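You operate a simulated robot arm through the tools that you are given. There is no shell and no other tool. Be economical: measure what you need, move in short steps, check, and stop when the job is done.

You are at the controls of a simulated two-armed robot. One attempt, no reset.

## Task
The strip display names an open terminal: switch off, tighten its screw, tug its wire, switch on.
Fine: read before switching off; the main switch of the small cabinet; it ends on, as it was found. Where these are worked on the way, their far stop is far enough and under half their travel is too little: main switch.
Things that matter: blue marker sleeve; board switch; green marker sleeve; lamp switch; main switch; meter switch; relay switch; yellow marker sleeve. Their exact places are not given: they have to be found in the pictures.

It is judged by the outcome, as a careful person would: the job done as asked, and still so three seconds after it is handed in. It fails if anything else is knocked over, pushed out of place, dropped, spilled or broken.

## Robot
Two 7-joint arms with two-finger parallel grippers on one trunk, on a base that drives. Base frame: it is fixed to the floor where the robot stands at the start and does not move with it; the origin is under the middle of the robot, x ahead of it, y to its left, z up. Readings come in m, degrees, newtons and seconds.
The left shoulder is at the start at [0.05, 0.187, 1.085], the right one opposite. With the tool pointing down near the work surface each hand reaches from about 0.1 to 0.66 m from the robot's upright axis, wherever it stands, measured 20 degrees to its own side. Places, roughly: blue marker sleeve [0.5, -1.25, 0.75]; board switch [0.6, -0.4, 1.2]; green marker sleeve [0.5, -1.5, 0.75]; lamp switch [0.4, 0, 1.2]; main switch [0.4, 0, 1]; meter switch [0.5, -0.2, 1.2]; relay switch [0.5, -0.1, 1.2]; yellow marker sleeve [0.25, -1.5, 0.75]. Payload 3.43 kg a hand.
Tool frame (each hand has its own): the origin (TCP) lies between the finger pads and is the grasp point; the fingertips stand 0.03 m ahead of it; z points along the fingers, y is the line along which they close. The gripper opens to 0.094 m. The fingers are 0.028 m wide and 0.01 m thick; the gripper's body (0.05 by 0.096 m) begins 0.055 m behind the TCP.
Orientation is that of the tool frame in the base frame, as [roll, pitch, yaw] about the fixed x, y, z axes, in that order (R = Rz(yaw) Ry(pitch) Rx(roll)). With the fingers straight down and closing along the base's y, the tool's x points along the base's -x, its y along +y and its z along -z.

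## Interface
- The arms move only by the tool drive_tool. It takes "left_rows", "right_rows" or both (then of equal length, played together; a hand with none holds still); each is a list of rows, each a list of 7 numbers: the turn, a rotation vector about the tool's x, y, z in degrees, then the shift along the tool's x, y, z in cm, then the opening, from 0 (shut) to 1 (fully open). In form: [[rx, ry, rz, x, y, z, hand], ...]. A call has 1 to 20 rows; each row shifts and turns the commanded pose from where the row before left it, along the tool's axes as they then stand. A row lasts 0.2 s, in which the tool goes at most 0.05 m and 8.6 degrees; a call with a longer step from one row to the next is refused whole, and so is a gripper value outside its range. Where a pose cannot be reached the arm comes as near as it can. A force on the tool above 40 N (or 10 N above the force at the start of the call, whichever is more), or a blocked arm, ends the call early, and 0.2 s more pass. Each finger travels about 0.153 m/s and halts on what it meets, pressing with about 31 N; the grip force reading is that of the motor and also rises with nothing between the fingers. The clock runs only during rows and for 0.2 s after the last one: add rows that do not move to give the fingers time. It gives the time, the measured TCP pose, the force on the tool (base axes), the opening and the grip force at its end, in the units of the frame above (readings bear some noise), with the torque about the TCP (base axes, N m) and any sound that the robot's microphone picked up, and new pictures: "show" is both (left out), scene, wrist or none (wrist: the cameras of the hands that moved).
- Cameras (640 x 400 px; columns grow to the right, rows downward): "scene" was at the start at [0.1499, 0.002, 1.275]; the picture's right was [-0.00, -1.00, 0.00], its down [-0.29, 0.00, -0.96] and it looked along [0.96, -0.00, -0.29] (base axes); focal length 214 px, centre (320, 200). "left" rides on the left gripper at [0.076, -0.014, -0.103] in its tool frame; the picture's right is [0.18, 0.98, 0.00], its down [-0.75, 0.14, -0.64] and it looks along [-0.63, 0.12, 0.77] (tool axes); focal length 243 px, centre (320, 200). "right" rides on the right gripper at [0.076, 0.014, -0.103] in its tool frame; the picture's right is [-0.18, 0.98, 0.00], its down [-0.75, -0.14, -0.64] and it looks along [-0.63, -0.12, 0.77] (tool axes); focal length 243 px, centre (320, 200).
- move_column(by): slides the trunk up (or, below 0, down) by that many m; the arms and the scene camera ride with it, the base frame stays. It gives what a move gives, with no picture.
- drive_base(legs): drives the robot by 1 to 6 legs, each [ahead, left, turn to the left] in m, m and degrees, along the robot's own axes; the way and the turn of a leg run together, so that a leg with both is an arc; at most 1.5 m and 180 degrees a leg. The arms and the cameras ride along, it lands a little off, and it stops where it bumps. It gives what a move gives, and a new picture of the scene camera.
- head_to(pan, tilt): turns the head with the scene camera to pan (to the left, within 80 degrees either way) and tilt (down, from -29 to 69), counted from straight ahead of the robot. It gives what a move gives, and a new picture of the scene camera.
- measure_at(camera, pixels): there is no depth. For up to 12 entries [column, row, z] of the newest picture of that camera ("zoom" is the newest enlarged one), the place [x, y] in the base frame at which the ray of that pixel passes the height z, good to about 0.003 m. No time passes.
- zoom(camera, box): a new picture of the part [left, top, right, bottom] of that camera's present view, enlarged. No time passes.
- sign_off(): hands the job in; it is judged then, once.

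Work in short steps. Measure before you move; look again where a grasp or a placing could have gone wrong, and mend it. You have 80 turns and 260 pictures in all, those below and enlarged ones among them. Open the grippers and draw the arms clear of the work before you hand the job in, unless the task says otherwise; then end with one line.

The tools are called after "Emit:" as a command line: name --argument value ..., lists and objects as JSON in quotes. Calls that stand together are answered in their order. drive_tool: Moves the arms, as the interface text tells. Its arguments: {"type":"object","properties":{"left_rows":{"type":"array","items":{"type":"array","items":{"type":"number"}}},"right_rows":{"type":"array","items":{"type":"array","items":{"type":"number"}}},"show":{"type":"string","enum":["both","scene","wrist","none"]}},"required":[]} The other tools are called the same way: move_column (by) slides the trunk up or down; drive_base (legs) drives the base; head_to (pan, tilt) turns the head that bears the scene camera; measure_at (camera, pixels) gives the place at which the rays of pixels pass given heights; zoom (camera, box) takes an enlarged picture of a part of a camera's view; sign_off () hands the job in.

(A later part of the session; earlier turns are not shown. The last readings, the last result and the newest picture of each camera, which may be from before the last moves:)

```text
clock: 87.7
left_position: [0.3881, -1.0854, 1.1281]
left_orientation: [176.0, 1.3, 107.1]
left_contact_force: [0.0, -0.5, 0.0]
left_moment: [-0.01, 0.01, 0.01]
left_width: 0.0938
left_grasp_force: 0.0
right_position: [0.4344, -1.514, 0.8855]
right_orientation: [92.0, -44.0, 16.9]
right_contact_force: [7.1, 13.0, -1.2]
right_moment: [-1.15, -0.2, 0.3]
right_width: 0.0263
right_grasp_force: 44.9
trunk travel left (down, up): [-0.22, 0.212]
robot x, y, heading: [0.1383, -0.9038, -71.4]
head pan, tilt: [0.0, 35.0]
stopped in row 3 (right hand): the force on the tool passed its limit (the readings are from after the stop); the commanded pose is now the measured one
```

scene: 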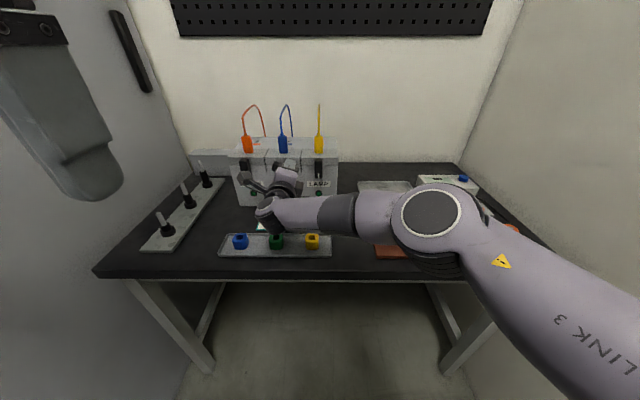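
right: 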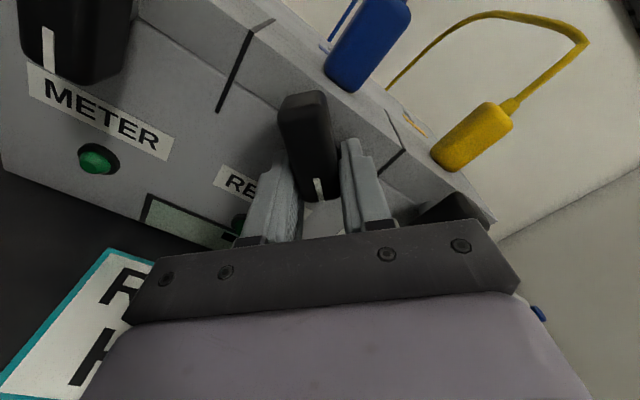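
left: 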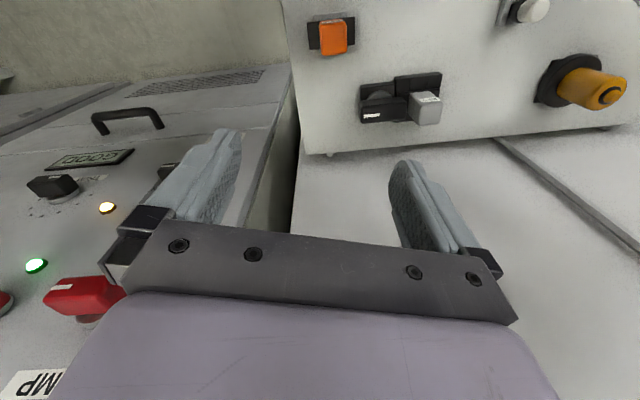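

Turning is limited by the off-centre grip. I'll release, slide 1.9 cm along the bar to centre on the pivot, and regrip.

Emit:
drive_tool --right_rows '[[0, 0, 0, 0, 0, 0, 0.3], [0, 0, 0, 0, 0, 0, 0.5], [0, 0, 0, 0.9, 0, 0, 0.5], [0, 0, 0, 0.9, 0, 0, 0.5], [0, 0, 0, 0, 0, 0, 0.5]]'

Emit:
zoom --camera "scene" --box '[220, 90, 360, 230]'

```text
clock: 88.5
left_position: [0.3891, -1.0835, 1.1295]
left_orientation: [176.1, 1.2, 107.1]
left_contact_force: [-0.2, 0.5, 0.4]
left_moment: [-0.01, -0.01, 0.0]
left_width: 0.0939
left_grasp_force: 0.1
right_position: [0.4338, -1.5135, 0.8827]
right_orientation: [93.1, -43.9, 16.1]
right_contact_force: [3.1, 18.4, -1.4]
right_moment: [-0.52, 0.1, 0.1]
right_width: 0.0422
right_grasp_force: 0.0
trunk travel left (down, up): [-0.22, 0.212]
robot x, y, heading: [0.138, -0.903, -71.4]
head pan, tilt: [0.0, 35.0]
stopped in row 3 (right hand): the force on the tool passed its limit (the readings are from after the stop); the commanded pose is now the measured one
```

scene: 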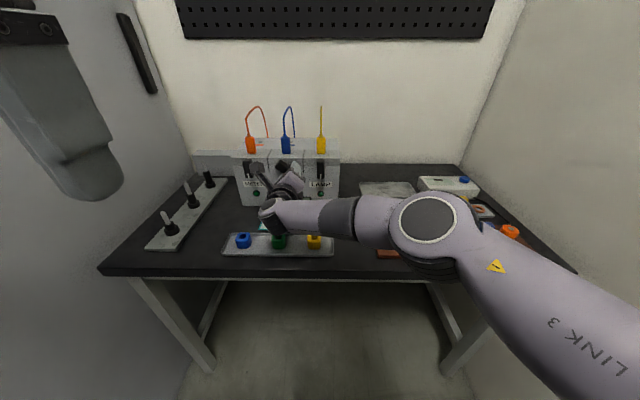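
right: 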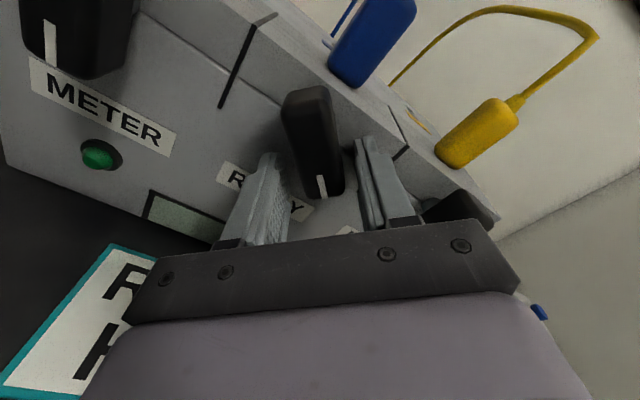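

```text
2.86 times, centred on (290, 160) of scene
```

zoom: 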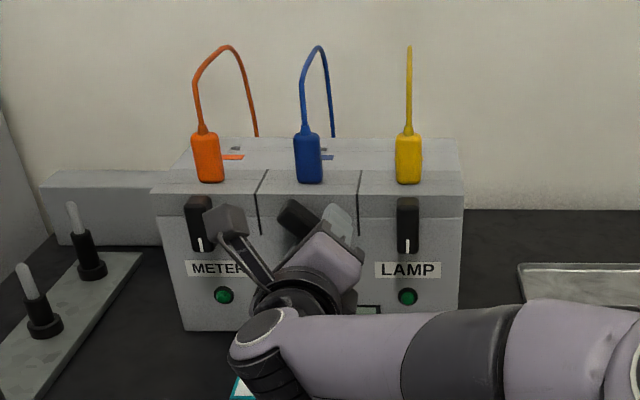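

The fingertips press against the box face (force backward with open fingers). Retract 1 cm, level the hand by 2°, slide 1.8 cm along the bar, then look.

Emit:
drive_tool --right_rows '[[0, 0, 0, 0, 0, -1, 0.5], [-1.6, 1.5, 0, 0, 0, 0, 0.5], [0, 0, 0, 0.9, 0.1, 0, 0.5], [0, 0, 0, 0.9, 0, 0, 0.5], [0, 0, 0, 0, 0, 0, 0.5]]' --show "wrist"

Emit:
zoom --camera "scene" --box '[220, 90, 360, 230]'

```text
clock: 89.7
left_position: [0.3877, -1.0868, 1.1285]
left_orientation: [175.9, 1.2, 107.1]
left_contact_force: [-0.4, 0.4, 0.0]
left_moment: [0.0, 0.0, 0.0]
left_width: 0.0937
left_grasp_force: 0.0
right_position: [0.4274, -1.5154, 0.8949]
right_orientation: [90.3, -44.0, 16.1]
right_contact_force: [0.3, 0.0, -0.3]
right_moment: [0.01, -0.03, 0.01]
right_width: 0.0476
right_grasp_force: 0.2
trunk travel left (down, up): [-0.22, 0.212]
robot x, y, heading: [0.1359, -0.9028, -71.5]
head pan, tilt: [0.0, 35.0]
```

right: 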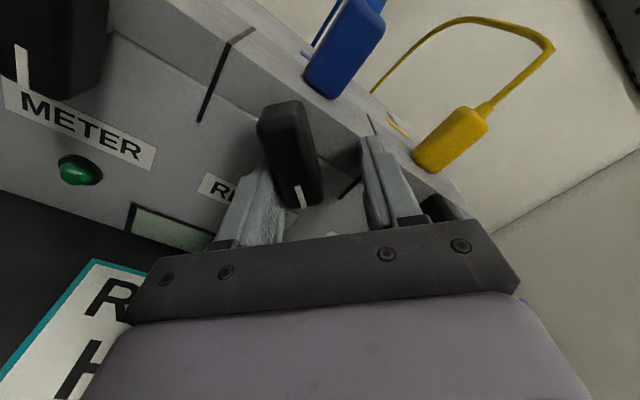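

```text
2.86 times, centred on (290, 160) of scene
```

zoom: 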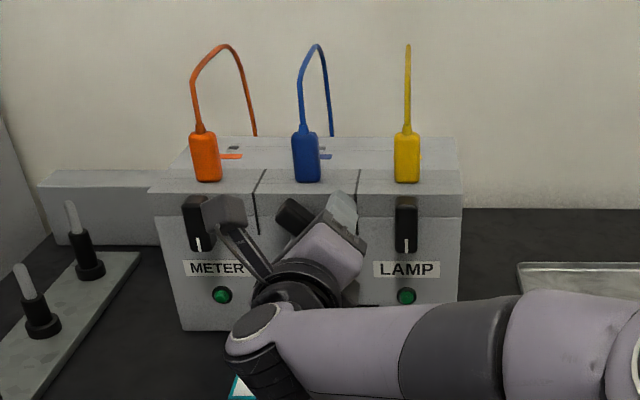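

The readings and the wrist view agree: knob centre is now at tool x≈+1.7 cm, y≈-1.1 cm. Correct that, square the yaw by 2°, and back off 0.6 cm.

Emit:
drive_tool --right_rows '[[0, 0, 0, 0, 0, -0.6, 0.5], [1.5, 1.6, 0, 0, -1.1, 0, 0.5], [0, 0, 0, 0.8, 0, 0, 0.5], [0, 0, 0, 0.8, 0, 0, 0.5], [0, 0, 0, 0, 0, 0, 0.5]]' --show "wrist"

```text
clock: 91.1
left_position: [0.3876, -1.0867, 1.129]
left_orientation: [176.0, 1.3, 107.0]
left_contact_force: [-0.6, 0.7, 0.0]
left_moment: [-0.02, -0.01, -0.03]
left_width: 0.0941
left_grasp_force: 0.0
right_position: [0.4318, -1.5131, 0.8979]
right_orientation: [90.3, -43.9, 17.3]
right_contact_force: [0.3, -0.6, -0.6]
right_moment: [-0.01, 0.0, 0.04]
right_width: 0.0473
right_grasp_force: 0.2
right hand out of reach, approached as far as the arm can: row 4
trunk travel left (down, up): [-0.22, 0.212]
robot x, y, heading: [0.139, -0.9006, -71.6]
head pan, tilt: [0.0, 35.0]
stopped in row 5 (right hand): the arm was blocked; the commanded pose is now the measured one
```

right: 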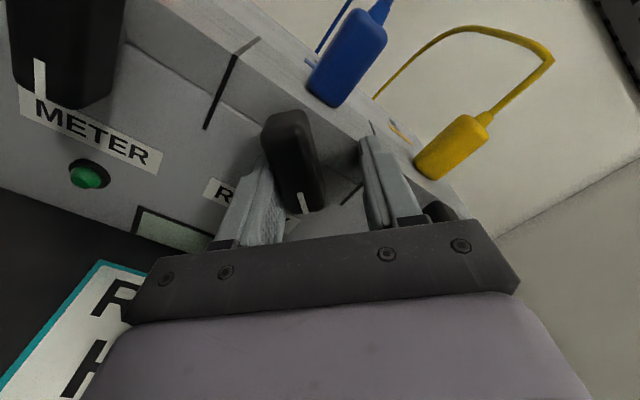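

The arm can't reach further left from here. Retract 5 cm, shift the base 2.5 cm left, and come back.

Emit:
drive_tool --right_rows '[[0, 0, 0, 0, 0, -2.5, 0.5], [0, 0, 0, 0, 0, -2.5, 0.5], [0, 0, 0, 0, 0, 0, 0.5]]' --show "none"

Emit:
drive_base --legs '[[0, 0.025, 0]]'

Emit:
drive_tool --right_rows '[[0, 0, 0, 0, 0, 0, 0.5]]' --show "wrist"

```text
clock: 91.9
left_position: [0.3892, -1.0879, 1.1281]
left_orientation: [175.9, 1.2, 107.1]
left_contact_force: [-0.1, -0.1, 0.3]
left_moment: [-0.03, -0.04, 0.0]
left_width: 0.0938
left_grasp_force: 0.1
right_position: [0.4191, -1.4633, 0.8983]
right_orientation: [90.3, -44.0, 17.6]
right_contact_force: [-0.5, -0.4, 0.1]
right_moment: [-0.02, 0.01, 0.01]
right_width: 0.047
right_grasp_force: 0.0
trunk travel left (down, up): [-0.22, 0.212]
robot x, y, heading: [0.1399, -0.9052, -71.5]
head pan, tilt: [0.0, 35.0]
```

```text
clock: 92.7
left_position: [0.412, -1.0788, 1.1295]
left_orientation: [175.9, 1.2, 107.0]
left_contact_force: [0.0, 0.2, 0.3]
left_moment: [0.05, 0.0, 0.0]
left_width: 0.094
left_grasp_force: 0.1
right_position: [0.4407, -1.4563, 0.8972]
right_orientation: [90.3, -44.0, 17.5]
right_contact_force: [-0.6, -0.7, -0.3]
right_moment: [-0.01, 0.0, -0.01]
right_width: 0.0466
right_grasp_force: 0.1
trunk travel left (down, up): [-0.22, 0.212]
robot x, y, heading: [0.161, -0.8975, -71.3]
head pan, tilt: [0.0, 35.0]
```

scene: 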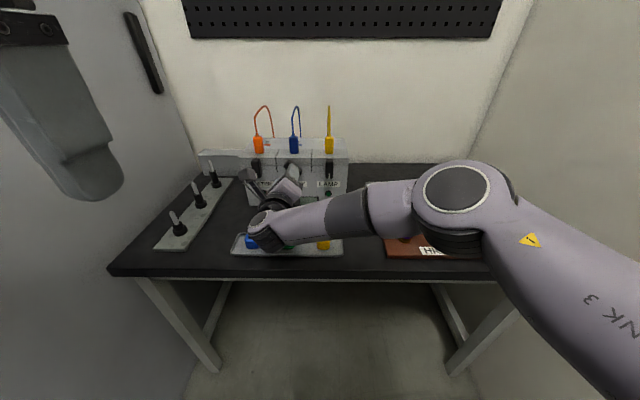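

```text
clock: 93.1
left_position: [0.4127, -1.0793, 1.1283]
left_orientation: [175.8, 1.3, 107.0]
left_contact_force: [-0.8, 0.2, -0.5]
left_moment: [0.01, -0.03, -0.04]
left_width: 0.0938
left_grasp_force: 0.0
right_position: [0.4416, -1.455, 0.8985]
right_orientation: [90.3, -43.9, 17.6]
right_contact_force: [0.1, -0.3, 0.3]
right_moment: [0.0, 0.0, 0.01]
right_width: 0.047
right_grasp_force: 0.0
trunk travel left (down, up): [-0.22, 0.212]
robot x, y, heading: [0.1621, -0.8925, -71.6]
head pan, tilt: [0.0, 35.0]
```

right: 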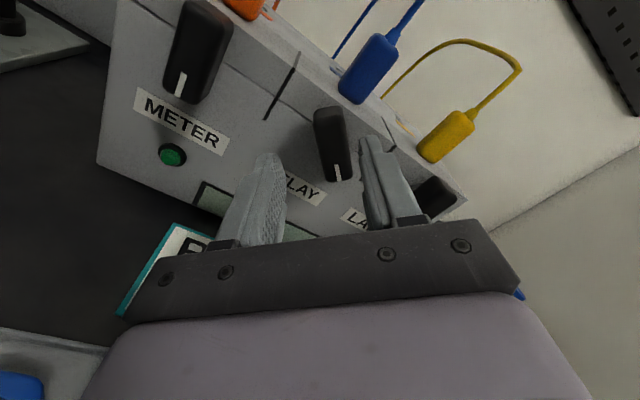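

Now the pivot is at tool x≈-0.8, y≈+0.85 cm, 4.5 cm ahead. Move there and regrip.

Emit:
drive_tool --right_rows '[[0, 0, 0, -0.8, 0.85, 0, 0.5], [0, 0, 0, 0, 0, 2, 0.5], [0, 0, 0, 0, 0, 1.5, 0.5], [0, 0, 0, 0, 0, 1, 0.5], [0, 0, 0, 0, 0, 0, 0.5]]' --show "wrist"

```text
clock: 94.3
left_position: [0.4118, -1.0809, 1.1279]
left_orientation: [175.9, 1.1, 107.0]
left_contact_force: [-0.8, 0.1, 0.2]
left_moment: [0.01, 0.0, 0.01]
left_width: 0.094
left_grasp_force: 0.1
right_position: [0.4431, -1.5033, 0.8994]
right_orientation: [90.4, -44.0, 17.5]
right_contact_force: [0.5, 0.3, 0.8]
right_moment: [0.01, 0.0, -0.02]
right_width: 0.047
right_grasp_force: 0.1
trunk travel left (down, up): [-0.22, 0.212]
robot x, y, heading: [0.1617, -0.8935, -71.3]
head pan, tilt: [0.0, 35.0]
```

right: 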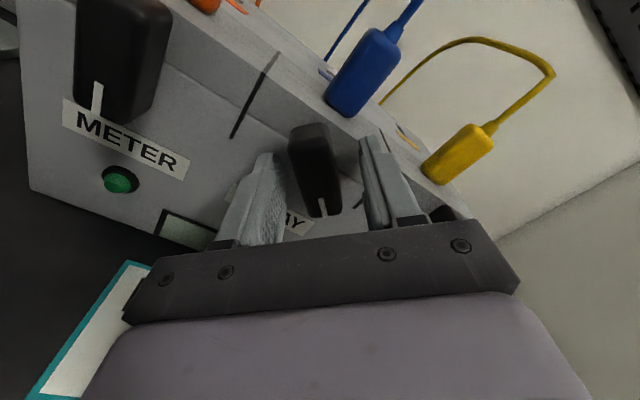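

Well centred. Close and turn clockwise 35°.

Emit:
drive_tool --right_rows '[[0, 0, 0, 0, 0, 0, 0.3], [0, 0, 0, 0, 0, 0, 0], [0, 0, 0, 0, 0, 0, 0], [0, 0, 7, 0, 0, 0, 0], [0, 0, 7, 0, 0, 0, 0], [0, 0, 7, 0, 0, 0, 0], [0, 0, 7, 0, 0, 0, 0], [0, 0, 7, 0, 0, 0, 0]]'

```text
clock: 96.1
left_position: [0.4115, -1.0797, 1.1287]
left_orientation: [175.9, 1.2, 107.0]
left_contact_force: [-0.4, 0.2, 0.8]
left_moment: [-0.03, -0.01, -0.01]
left_width: 0.0942
left_grasp_force: 0.0
right_position: [0.443, -1.5036, 0.8976]
right_orientation: [91.5, -79.1, 16.2]
right_contact_force: [0.0, 2.5, -5.7]
right_moment: [-0.09, -0.02, 0.23]
right_width: 0.0265
right_grasp_force: 45.2
trunk travel left (down, up): [-0.22, 0.212]
robot x, y, heading: [0.1598, -0.8949, -71.7]
head pan, tilt: [0.0, 35.0]
```

scene: 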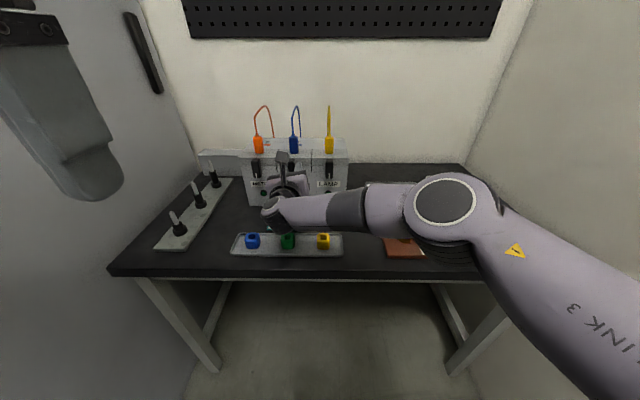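
right: 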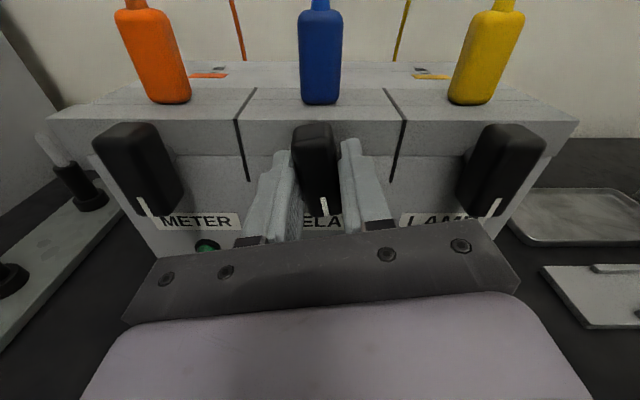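

Smooth. About 11° remain; turn on to the stop and slightly beyond.

Emit:
drive_tool --right_rows '[[0, 0, 6, 0, 0, 0, 0], [0, 0, 6, 0, 0, 0, 0], [0, 0, 5, 0, 0, 0, 0], [0, 0, 0, 0, 0, 0, 0]]' --show "wrist"

```text
clock: 97.1
left_position: [0.4125, -1.0796, 1.1291]
left_orientation: [175.9, 1.2, 107.0]
left_contact_force: [0.3, -0.8, 1.1]
left_moment: [0.01, -0.02, -0.04]
left_width: 0.0938
left_grasp_force: 0.2
right_position: [0.4439, -1.5025, 0.8983]
right_orientation: [-91.2, -84.2, -161.2]
right_contact_force: [0.6, -2.2, -3.6]
right_moment: [-0.9, 1.3, 0.12]
right_width: 0.0277
right_grasp_force: 44.9
trunk travel left (down, up): [-0.22, 0.212]
robot x, y, heading: [0.1628, -0.8955, -71.4]
head pan, tilt: [0.0, 35.0]
```

right: 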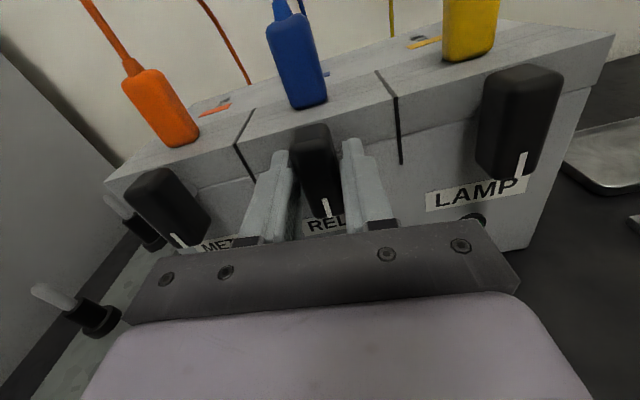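

Torque of 1.6 N·m: at the stop. Release and retract to inspect.

Emit:
drive_tool --right_rows '[[0, 0, -5, 0, 0, 0, 0.2], [0, 0, 0, 0, 0, 0, 0.5], [0, 0, 0, 0, 0, 0, 0.5], [0, 0, 0, 0, 0, -3, 0.5], [0, 0, 0, 0, 0, -3, 0.5], [0, 0, 0, 0, 0, 0, 0.5]]'

Emit:
zoom --camera "right" --box '[160, 0, 480, 200]'

```text
clock: 98.5
left_position: [0.4125, -1.08, 1.1285]
left_orientation: [175.9, 1.2, 107.1]
left_contact_force: [-0.2, -0.7, -0.1]
left_moment: [0.02, 0.0, 0.0]
left_width: 0.0938
left_grasp_force: 0.1
right_position: [0.4241, -1.4436, 0.9016]
right_orientation: [-100.2, -89.0, -152.0]
right_contact_force: [-0.6, 0.2, -0.2]
right_moment: [0.0, -0.01, 0.02]
right_width: 0.0471
right_grasp_force: 0.2
trunk travel left (down, up): [-0.22, 0.212]
robot x, y, heading: [0.1599, -0.894, -71.4]
head pan, tilt: [0.0, 35.0]
```

scene: 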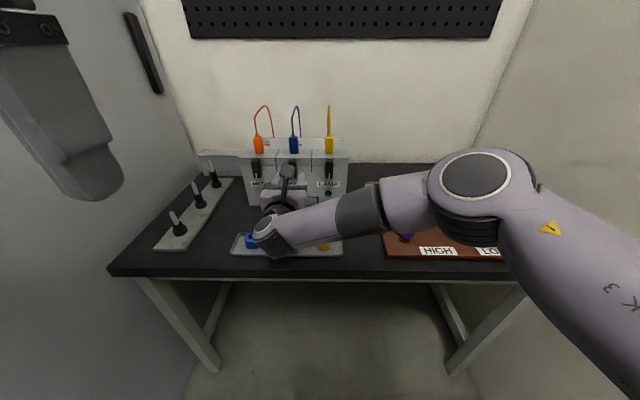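
right: 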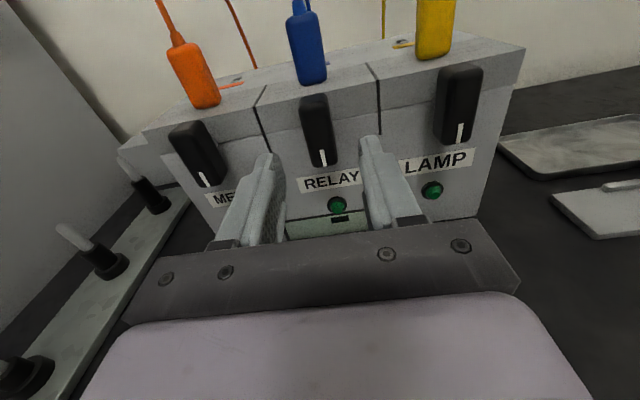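

```text
2.00 times, centred on (320, 100) of right
```

zoom: 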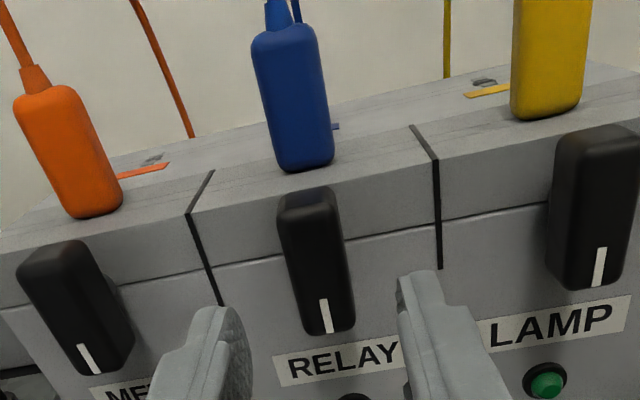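

The RELAY knob is now vertical like its neighbours. Next the tug: locate the blue wire's plug/boot above the RELAY terminal.

Emit:
zoom --camera "scene" --box '[240, 95, 350, 195]'

Emit:
measure_at --camera "scene" --pixels '[[294, 144, 0.93], [294, 144, 0.95], [294, 144, 0.97], [294, 153, 0.92], [294, 153, 0.94]]'

```text
4.00 times, centred on (295, 145) of scene
```

zoom: 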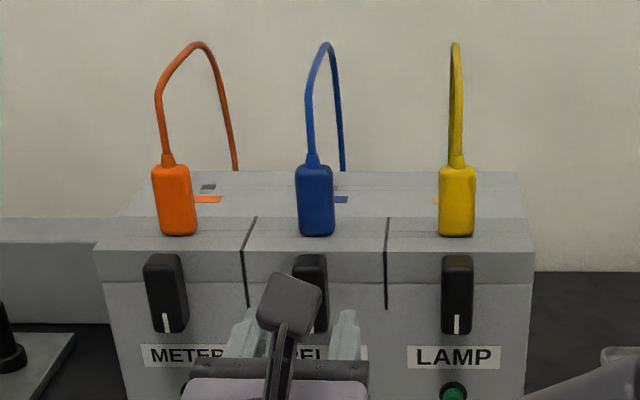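

```text
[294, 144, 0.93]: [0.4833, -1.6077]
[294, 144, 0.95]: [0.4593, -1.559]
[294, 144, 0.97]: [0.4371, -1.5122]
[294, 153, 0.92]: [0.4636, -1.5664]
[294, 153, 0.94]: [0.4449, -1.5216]
```

Blue plug centre ≈ u -0.052, z≈0.953, front at v≈1.61. Raise the hand 5.5 cm and advance 6 cm, then check.

Emit:
drive_tool --right_rows '[[0, 0, 0, 2.8, 0, 0, 0.5], [0, 0, 0, 2.7, 0, 0, 0.5], [0, 0, 0, 0, 0, 3, 0.5], [0, 0, 0, 0, 0, 3, 0.5], [0, 0, 0, 0, 0, 0, 0.5]]'

Emit:
zoom --camera "scene" --box '[240, 95, 350, 195]'

```text
clock: 99.7
left_position: [0.4115, -1.0789, 1.1278]
left_orientation: [175.9, 1.2, 106.9]
left_contact_force: [1.4, -0.1, -0.3]
left_moment: [0.0, -0.04, -0.03]
left_width: 0.0941
left_grasp_force: 0.0
right_position: [0.4431, -1.5047, 0.9543]
right_orientation: [-104.2, -89.1, -148.3]
right_contact_force: [-0.6, -0.1, 0.6]
right_moment: [-0.01, 0.02, 0.01]
right_width: 0.0469
right_grasp_force: 0.1
trunk travel left (down, up): [-0.22, 0.212]
robot x, y, heading: [0.1591, -0.8939, -71.4]
head pan, tilt: [0.0, 35.0]
```

scene: 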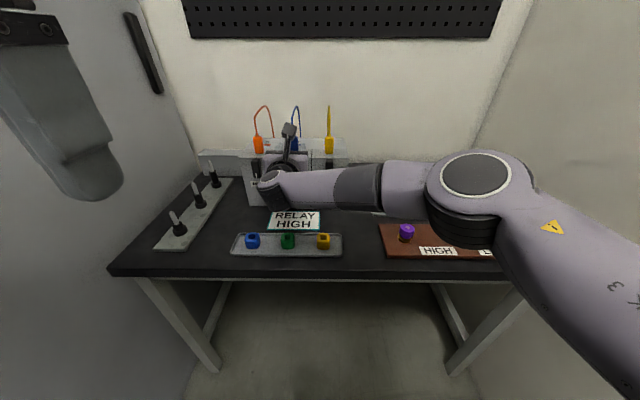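
right: 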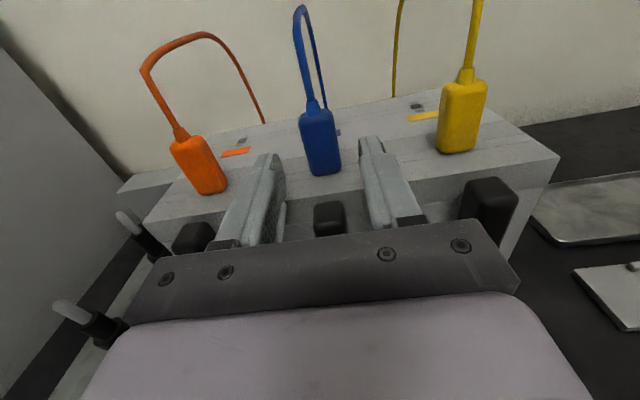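

```text
4.00 times, centred on (295, 145) of scene
```

zoom: 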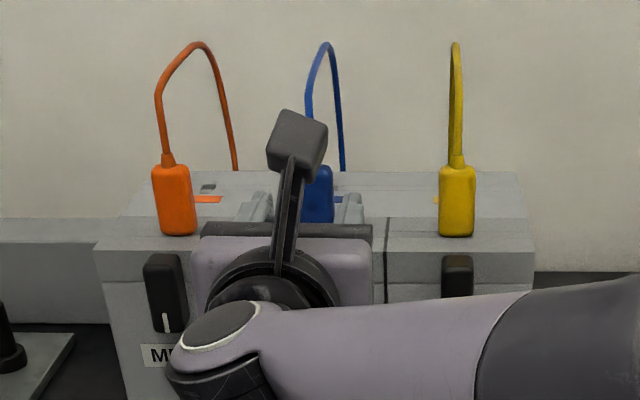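

Plug is centred between the fingers. Advance 4 cm and close.

Emit:
drive_tool --right_rows '[[0, 0, 0, 0.2, 0, 2, 0.5], [0, 0, 0, 0, 0, 2, 0.5], [0, 0, 0, 0, 0, 0, 0.3], [0, 0, 0, 0, 0, 0, 0], [0, 0, 0, 0, 0, 0, 0]]' --show "wrist"

```text
clock: 100.9
left_position: [0.4123, -1.0792, 1.1286]
left_orientation: [175.9, 1.2, 107.0]
left_contact_force: [0.4, -0.1, 0.5]
left_moment: [0.02, -0.02, -0.01]
left_width: 0.0941
left_grasp_force: 0.1
right_position: [0.455, -1.5416, 0.9562]
right_orientation: [-101.6, -89.0, -150.6]
right_contact_force: [0.9, -0.2, 1.1]
right_moment: [-0.04, -0.04, 0.02]
right_width: 0.0245
right_grasp_force: 31.1
trunk travel left (down, up): [-0.22, 0.212]
robot x, y, heading: [0.1621, -0.8981, -71.6]
head pan, tilt: [0.0, 35.0]
```

right: 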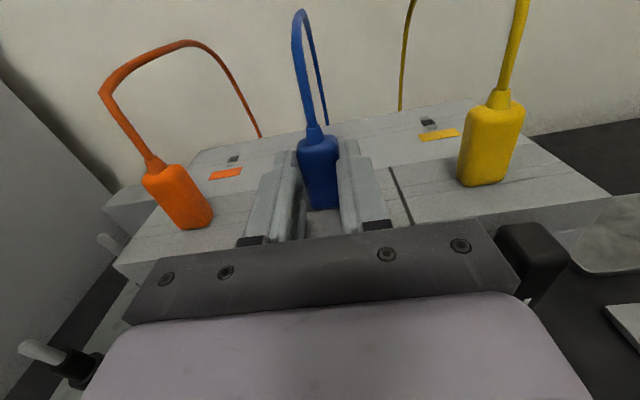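

Gripped the boot (24.5 mm). Tug gently upward in small steps while watching force.

Emit:
drive_tool --right_rows '[[0, 0, 0, 0.25, 0, 0, 0], [0, 0, 0, 0.25, 0, 0, 0], [0, 0, 0, 0.2, 0, 0, 0], [0, 0, 0, 0, 0, 0, 0]]' --show "wrist"

```text
clock: 101.9
left_position: [0.4115, -1.0807, 1.1281]
left_orientation: [175.9, 1.1, 107.0]
left_contact_force: [0.6, -0.5, -0.5]
left_moment: [-0.01, 0.0, -0.02]
left_width: 0.0939
left_grasp_force: 0.0
right_position: [0.4564, -1.5413, 0.9584]
right_orientation: [-122.6, -88.8, -129.7]
right_contact_force: [-0.2, 0.1, -16.0]
right_moment: [0.41, 0.18, -0.01]
right_width: 0.0244
right_grasp_force: 31.2
trunk travel left (down, up): [-0.22, 0.212]
robot x, y, heading: [0.1618, -0.8941, -71.4]
head pan, tilt: [0.0, 35.0]
```

right: 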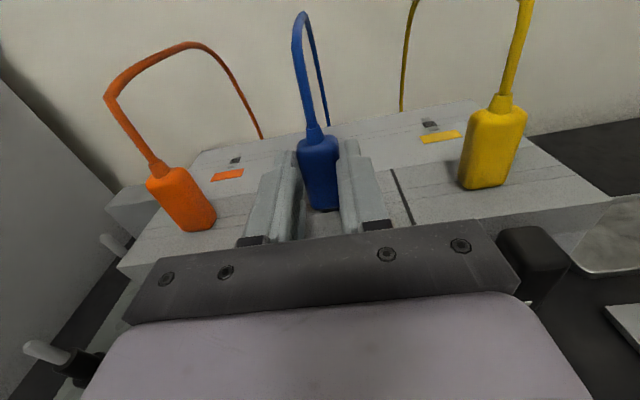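

The wire holds at 16 N; a touch firmer to be sure, then relax, release and back out.

Emit:
drive_tool --right_rows '[[0, 0, 0, 0.25, 0, 0, 0], [0, 0, 0, 0, 0, 0, 0], [0, 0, 0, 0, 0, 0, 0]]' --show "none"

Emit:
drive_tool --right_rows '[[0, 0, 0, -0.5, 0, 0, 0], [0, 0, 0, -0.4, 0, 0, 0], [0, 0, 0, 0, 0, 0, 0.3], [0, 0, 0, 0, 0, 0, 0.5], [0, 0, 0, 0, 0, 0, 0.5], [0, 0, 0, 0, 0, -3, 0.5], [0, 0, 0, 0, 0, -3, 0.5], [0, 0, 0, 0, 0, -3, 0.5], [0, 0, 0, 0, 0, 0, 0.5]]'

Emit:
zoom --camera "right" --box '[160, 0, 480, 200]'

```text
clock: 102.7
left_position: [0.4136, -1.0824, 1.1279]
left_orientation: [176.0, 1.0, 107.1]
left_contact_force: [-1.1, 0.0, -0.2]
left_moment: [-0.01, 0.01, 0.0]
left_width: 0.094
left_grasp_force: 0.0
right_position: [0.4559, -1.5404, 0.9595]
right_orientation: [-128.5, -88.7, -123.8]
right_contact_force: [-1.6, 0.2, -22.6]
right_moment: [0.59, 0.27, -0.02]
right_width: 0.0246
right_grasp_force: 31.2
trunk travel left (down, up): [-0.22, 0.212]
robot x, y, heading: [0.1605, -0.8947, -71.4]
head pan, tilt: [0.0, 35.0]
```

```text
clock: 104.7
left_position: [0.4123, -1.0798, 1.1291]
left_orientation: [176.0, 1.1, 107.0]
left_contact_force: [0.5, 0.1, 0.3]
left_moment: [0.01, 0.03, -0.03]
left_width: 0.0941
left_grasp_force: 0.1
right_position: [0.4236, -1.4553, 0.9529]
right_orientation: [-101.3, -89.0, -151.0]
right_contact_force: [0.4, 0.1, -0.2]
right_moment: [0.01, 0.02, 0.02]
right_width: 0.0468
right_grasp_force: 0.1
trunk travel left (down, up): [-0.22, 0.212]
robot x, y, heading: [0.1591, -0.8969, -71.6]
head pan, tilt: [0.0, 35.0]
```

scene: 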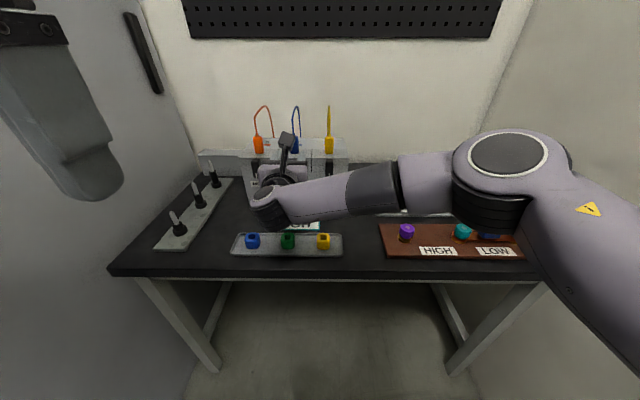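
right: 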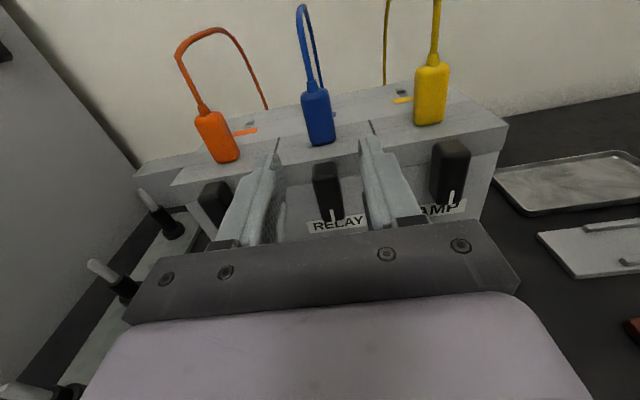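

```text
2.00 times, centred on (320, 100) of right
```

zoom: 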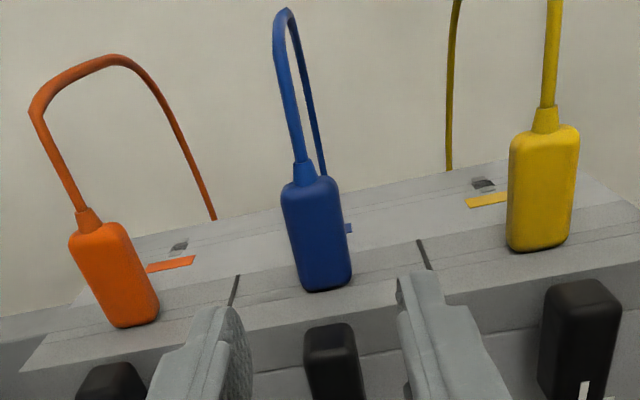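

The wire held at 22.6 N. Now retreat: raise the trunk, reverse from the bench, and fold the hand back.

Emit:
move_column --by 0.08

Emit:
drive_base --legs '[[-0.4, 0, 0]]'

Emit:
drive_tool --right_rows '[[0, 0, 0, 0, 3, -2, 1], [0, 0, 0, 0, 3, -2, 1], [0, 0, 0, 0, 3, -2, 1], [0, 0, 0, 0, 3, -2, 1], [0, 0, -8.2, 0, 0.8, 0, 1], [0, 0, -8.2, 0, 0, 0, 1], [0, 0, -8.2, 0, 0, 0, 1], [0, 0, -8.2, 0, 0, 0, 1], [0, 0, -8.2, 0, 0, 0, 1], [0, 0, -8.2, 0, 0, 0, 1], [0, 0, -8.2, 0, 0, 0, 1], [0, 0, -8.2, 0, 0, 0, 1], [0, 0, -8.2, 0, 0, 0, 1], [0, 0, -8.2, 0, 0, 0, 1], [0, 0, -8, 0, 0, 0, 1], [0, 0, 0, 0, 0, 0, 1]]'

```text
clock: 105.9
left_position: [0.4118, -1.0787, 1.2095]
left_orientation: [176.0, 1.2, 107.1]
left_contact_force: [-0.2, -0.1, 0.2]
left_moment: [0.0, 0.0, 0.01]
left_width: 0.0939
left_grasp_force: 0.2
right_position: [0.4248, -1.4561, 1.0342]
right_orientation: [-103.2, -89.1, -149.0]
right_contact_force: [-0.2, -0.5, -0.2]
right_moment: [0.0, -0.02, -0.03]
right_width: 0.047
right_grasp_force: 0.1
trunk travel left (down, up): [-0.3, 0.132]
robot x, y, heading: [0.1601, -0.8958, -71.5]
head pan, tilt: [0.0, 35.0]
```

```text
clock: 108.4
left_position: [0.2861, -0.6989, 1.2097]
left_orientation: [175.9, 1.3, 107.8]
left_contact_force: [0.9, 0.5, 0.2]
left_moment: [0.02, -0.01, -0.04]
left_width: 0.0938
left_grasp_force: 0.0
right_position: [0.3024, -1.0761, 1.0345]
right_orientation: [-101.3, -89.0, -150.2]
right_contact_force: [-0.2, 0.8, 0.4]
right_moment: [0.0, 0.0, -0.01]
right_width: 0.0471
right_grasp_force: 0.1
trunk travel left (down, up): [-0.3, 0.132]
robot x, y, heading: [0.0338, -0.5166, -71.0]
head pan, tilt: [0.0, 35.0]
```

scene: 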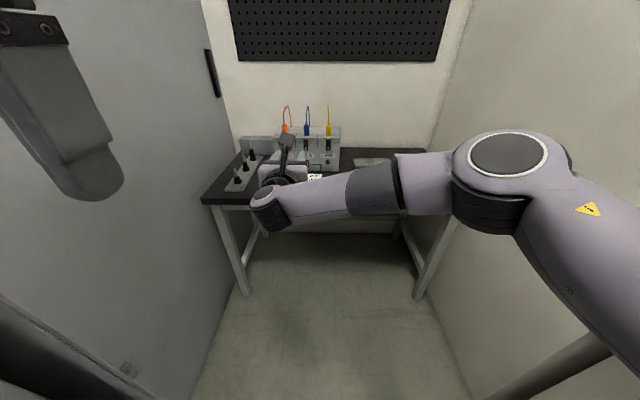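

```text
clock: 111.8
left_position: [0.2855, -0.6999, 1.2083]
left_orientation: [175.9, 1.1, 107.8]
left_contact_force: [0.7, 0.0, 0.0]
left_moment: [-0.01, 0.03, 0.03]
left_width: 0.094
left_grasp_force: 0.1
right_position: [0.1578, -1.0404, 1.0315]
right_orientation: [90.1, -0.8, 18.5]
right_contact_force: [-0.7, 0.2, 0.3]
right_moment: [0.01, 0.01, 0.02]
right_width: 0.0938
right_grasp_force: 0.1
trunk travel left (down, up): [-0.3, 0.132]
robot x, y, heading: [0.0322, -0.5165, -71.0]
head pan, tilt: [0.0, 35.0]
```

scene: 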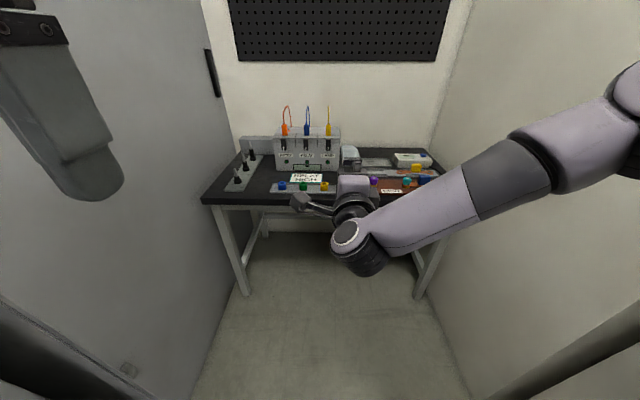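
right: 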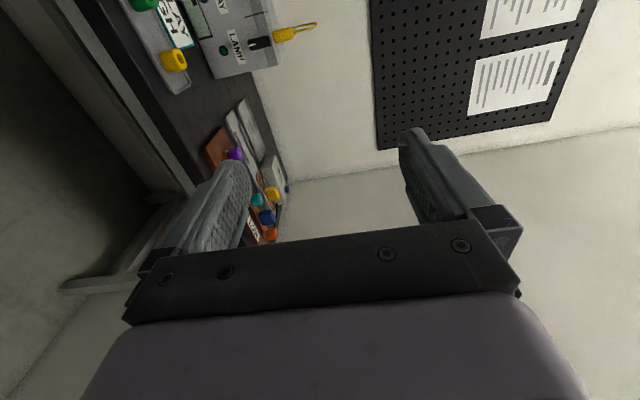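

Continue rolling to camera-down, and pull the hand back and to its own side.

Emit:
drive_tool --right_rows '[[0, 0, 0, -2, 0, -3, 1], [0, 0, 0, -2, 0, -3, 1], [0, 0, 0, -2, 0, -3, 1], [0, 0, -8.2, 0, 0, 0, 1], [0, 0, -8.2, 0, 0, 0, 1], [0, 0, -8.2, 0, 0, 0, 1], [0, 0, -8.2, 0, 0, 0, 1], [0, 0, -8.2, 0, 0, 0, 1], [0, 0, -8.2, 0, 0, 0, 1], [0, 0, -8.2, 0, 0, 0, 1], [0, 0, -8.2, 0, 0, 0, 1], [0, 0, -8.2, 0, 0, 0, 1], [0, 0, -8.2, 0, 0, 0, 1], [0, 0, -8, 0, 0, 0, 1], [0, 0, 0, 0, 0, 0, 1]]' --show "none"

Emit:
drive_base --legs '[[0, -0.15, 0], [-0.48, 0, 0], [0, 0, 89.5]]'

```text
clock: 115.0
left_position: [0.2856, -0.6976, 1.2076]
left_orientation: [176.0, 1.2, 107.8]
left_contact_force: [-0.2, 0.3, 0.3]
left_moment: [0.01, -0.03, 0.0]
left_width: 0.0941
left_grasp_force: 0.1
right_position: [0.0714, -0.9724, 1.0331]
right_orientation: [105.2, 89.2, 33.5]
right_contact_force: [1.2, 0.2, -0.5]
right_moment: [0.02, 0.03, -0.01]
right_width: 0.094
right_grasp_force: 0.0
trunk travel left (down, up): [-0.3, 0.132]
robot x, y, heading: [0.0322, -0.5179, -70.7]
head pan, tilt: [0.0, 35.0]
```

```text
clock: 122.6
left_position: [-0.0811, 0.1372, 1.2094]
left_orientation: [176.0, 1.1, -163.9]
left_contact_force: [0.2, 0.7, -0.8]
left_moment: [-0.04, -0.01, 0.01]
left_width: 0.094
left_grasp_force: 0.0
right_position: [0.1861, -0.0847, 1.0321]
right_orientation: [102.6, 88.9, 119.5]
right_contact_force: [0.7, 0.1, 0.3]
right_moment: [-0.01, 0.0, -0.04]
right_width: 0.0941
right_grasp_force: 0.0
trunk travel left (down, up): [-0.3, 0.132]
robot x, y, heading: [-0.271, -0.1061, 17.6]
head pan, tilt: [0.0, 35.0]
```

scene: 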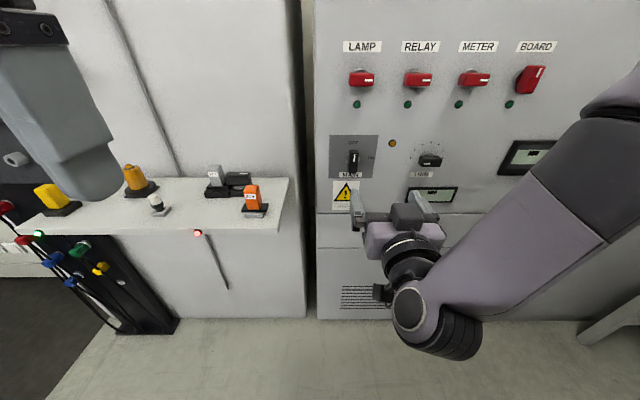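

Back at the cabinet: MAIN at OFF (353,160). Drive 0.15 m ahead to the working stance used before.

Emit:
drive_base --legs '[[0.15, 0, 0.5]]'

Emit:
drive_tool --right_rows '[[0, 0, 0, 2, 0, 0, 1], [0, 0, 0, 2, 0, 0, 1], [0, 0, 0, 0, 0, 0, 1]]'

```text
clock: 124.0
left_position: [0.0627, 0.1847, 1.2087]
left_orientation: [175.9, 1.2, -163.5]
left_contact_force: [-0.5, 0.7, -0.1]
left_moment: [-0.02, 0.01, 0.0]
left_width: 0.0938
left_grasp_force: 0.1
right_position: [0.331, -0.0355, 1.0314]
right_orientation: [105.1, 89.0, 122.2]
right_contact_force: [0.0, 0.6, -0.2]
right_moment: [0.02, -0.02, 0.02]
right_width: 0.0941
right_grasp_force: 0.1
trunk travel left (down, up): [-0.3, 0.132]
robot x, y, heading: [-0.1276, -0.0671, 18.0]
head pan, tilt: [0.0, 35.0]
```

scene: 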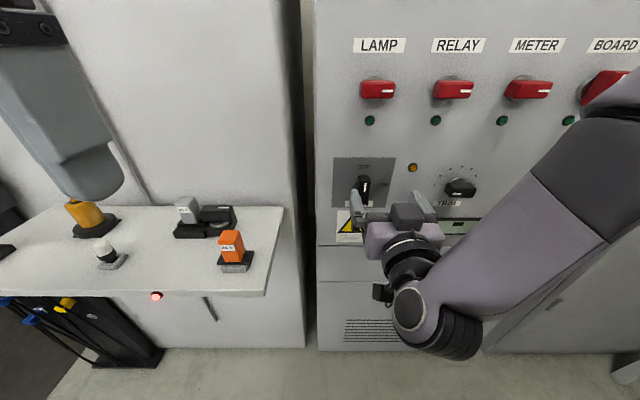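

```text
clock: 124.8
left_position: [0.0618, 0.1844, 1.2085]
left_orientation: [175.9, 1.2, -163.5]
left_contact_force: [-0.7, 0.0, -0.2]
left_moment: [0.01, -0.01, 0.05]
left_width: 0.0939
left_grasp_force: 0.0
right_position: [0.3299, -0.0358, 0.9916]
right_orientation: [101.3, 89.0, 118.6]
right_contact_force: [0.2, 0.3, 0.4]
right_moment: [-0.01, -0.03, 0.03]
right_width: 0.094
right_grasp_force: 0.1
trunk travel left (down, up): [-0.3, 0.132]
robot x, y, heading: [-0.1258, -0.063, 18.2]
head pan, tilt: [0.0, 35.0]
```

scene: 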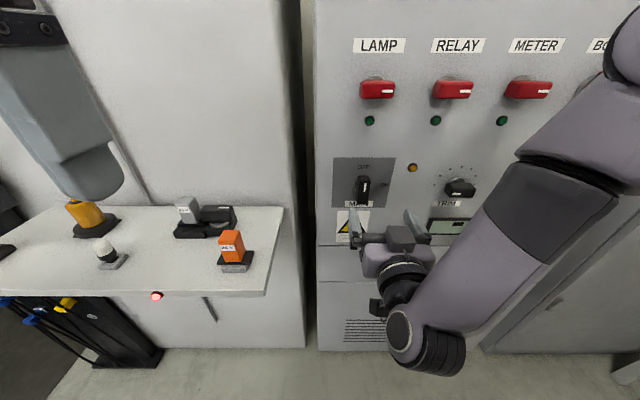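
right: 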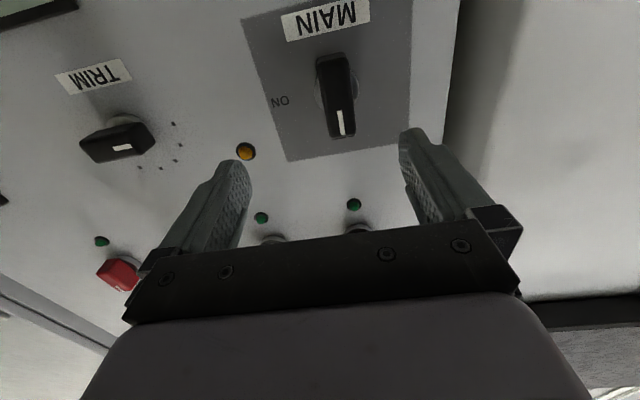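

Knob (337,97) gives y≈+1.6 cm, x≈+0.7 cm offsets, matching the known pivot. Shift, advance 5 cm and check.

Emit:
drive_tool --right_rows '[[0, 0, 0, 0.7, 1.6, 0, 0.7], [0, 0, 0, 0, 0, 2.5, 0.7], [0, 0, 0, 0, 0, 2.5, 0.7], [0, 0, 0, 0, 0, 0, 0.7]]' --show "wrist"

```text
clock: 125.8
left_position: [0.0622, 0.1856, 1.2079]
left_orientation: [175.9, 1.1, -163.7]
left_contact_force: [-0.3, -0.1, 0.9]
left_moment: [0.02, 0.02, 0.01]
left_width: 0.094
left_grasp_force: 0.0
right_position: [0.3742, -0.0035, 0.9869]
right_orientation: [103.0, 89.0, 120.2]
right_contact_force: [0.0, 0.1, 0.6]
right_moment: [-0.03, 0.0, 0.04]
right_width: 0.066
right_grasp_force: 0.1
trunk travel left (down, up): [-0.3, 0.132]
robot x, y, heading: [-0.128, -0.0643, 17.9]
head pan, tilt: [0.0, 35.0]
```

right: 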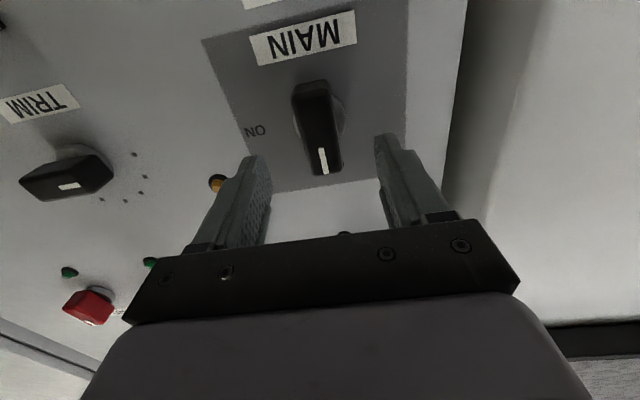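

On target. Advance 3.7 cm and close.

Emit:
drive_tool --right_rows '[[0, 0, 0, 0.2, 0, 2, 0.7], [0, 0, 0, 0, 0, 1.7, 0.7], [0, 0, 0, 0, 0, 0, 0.5], [0, 0, 0, 0, 0, 0, 0.2], [0, 0, 0, 0, 0, 0, 0], [0, 0, 0, 0, 0, 0, 0]]' --show "wrist"

```text
clock: 127.2
left_position: [0.0625, 0.1837, 1.2095]
left_orientation: [175.8, 1.2, -163.7]
left_contact_force: [-0.5, 0.7, -0.5]
left_moment: [-0.01, 0.01, 0.05]
left_width: 0.0942
left_grasp_force: 0.0
right_position: [0.4083, 0.0063, 0.9836]
right_orientation: [105.0, 89.1, 122.1]
right_contact_force: [2.5, -5.9, -1.5]
right_moment: [-0.02, 0.11, 0.55]
right_width: 0.0259
right_grasp_force: 44.7
trunk travel left (down, up): [-0.3, 0.132]
robot x, y, heading: [-0.1231, -0.062, 18.2]
head pan, tilt: [0.0, 35.0]
```

right: 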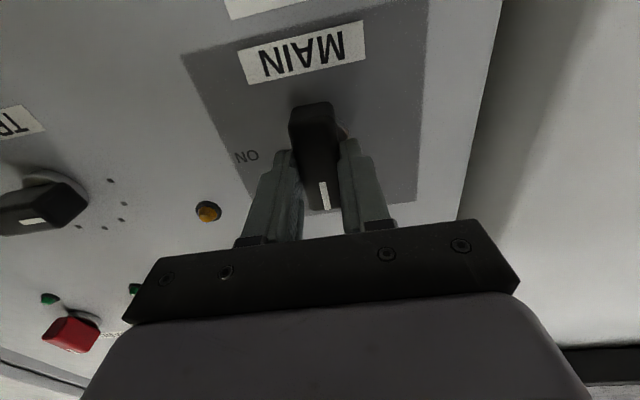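

Gripped. Turn clockwise towards ON.

Emit:
drive_tool --right_rows '[[0, 0, 7, 0, 0, 0, 0], [0, 0, 7, 0, 0, 0, 0], [0, 0, 7, 0, 0, 0, 0], [0, 0, 7, 0, 0, 0, 0], [0, 0, 7, 0, 0, 0, 0], [0, 0, 7, 0, 0, 0, 0]]' --show "wrist"

```text
clock: 128.6
left_position: [0.0619, 0.1858, 1.2088]
left_orientation: [176.0, 1.2, -163.5]
left_contact_force: [0.3, 0.1, 1.0]
left_moment: [-0.04, 0.0, -0.02]
left_width: 0.0943
left_grasp_force: 0.1
right_position: [0.4085, 0.0061, 0.9837]
right_orientation: [90.1, 47.0, 107.4]
right_contact_force: [2.8, 0.8, 5.3]
right_moment: [-0.21, 0.6, 1.32]
right_width: 0.0258
right_grasp_force: 45.3
trunk travel left (down, up): [-0.3, 0.132]
robot x, y, heading: [-0.1242, -0.063, 17.7]
head pan, tilt: [0.0, 35.0]
```

right: 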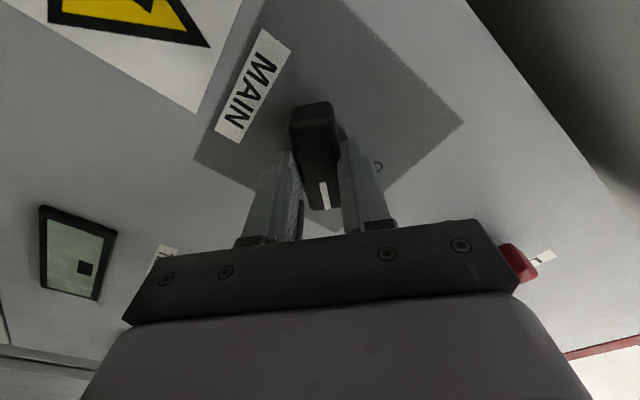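

Emit:
drive_tool --right_rows '[[0, 0, 7, 0, 0, 0, 0], [0, 0, 7, 0, 0, 0, 0], [0, 0, 7, 0, 0, 0, 0], [0, 0, 7, 0, 0, 0, 0], [0, 0, 7, 0, 0, 0, 0], [0, 0, 7, 0, 0, 0, 0], [0, 0, 6, 0, 0, 0, 0], [0, 0, 0, 0, 0, 0, 0]]'

```text
clock: 130.3
left_position: [0.0605, 0.185, 1.2088]
left_orientation: [176.0, 1.3, -163.5]
left_contact_force: [0.9, -1.4, -0.3]
left_moment: [0.02, -0.04, 0.0]
left_width: 0.0941
left_grasp_force: 0.0
right_position: [0.4068, 0.0078, 0.9845]
right_orientation: [90.0, -1.0, 107.3]
right_contact_force: [-3.9, 7.9, 14.9]
right_moment: [-0.01, -0.01, 0.26]
right_width: 0.0257
right_grasp_force: 45.5
trunk travel left (down, up): [-0.3, 0.132]
robot x, y, heading: [-0.1251, -0.0642, 18.0]
head pan, tilt: [0.0, 35.0]
```

scene: 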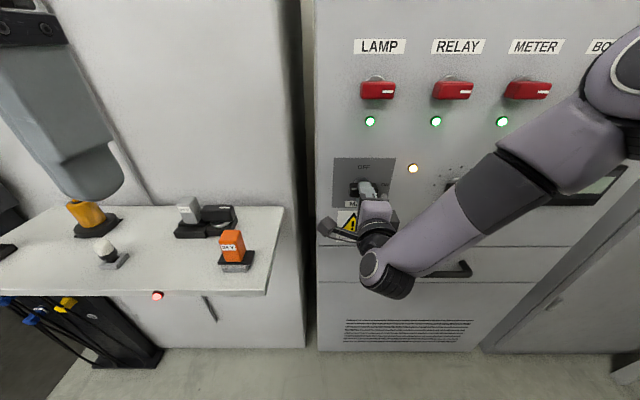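
right: 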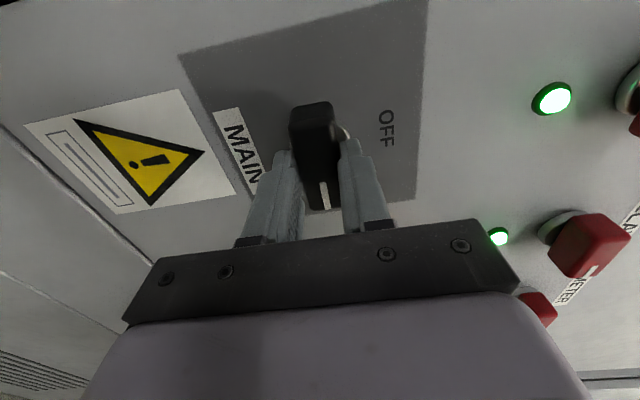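

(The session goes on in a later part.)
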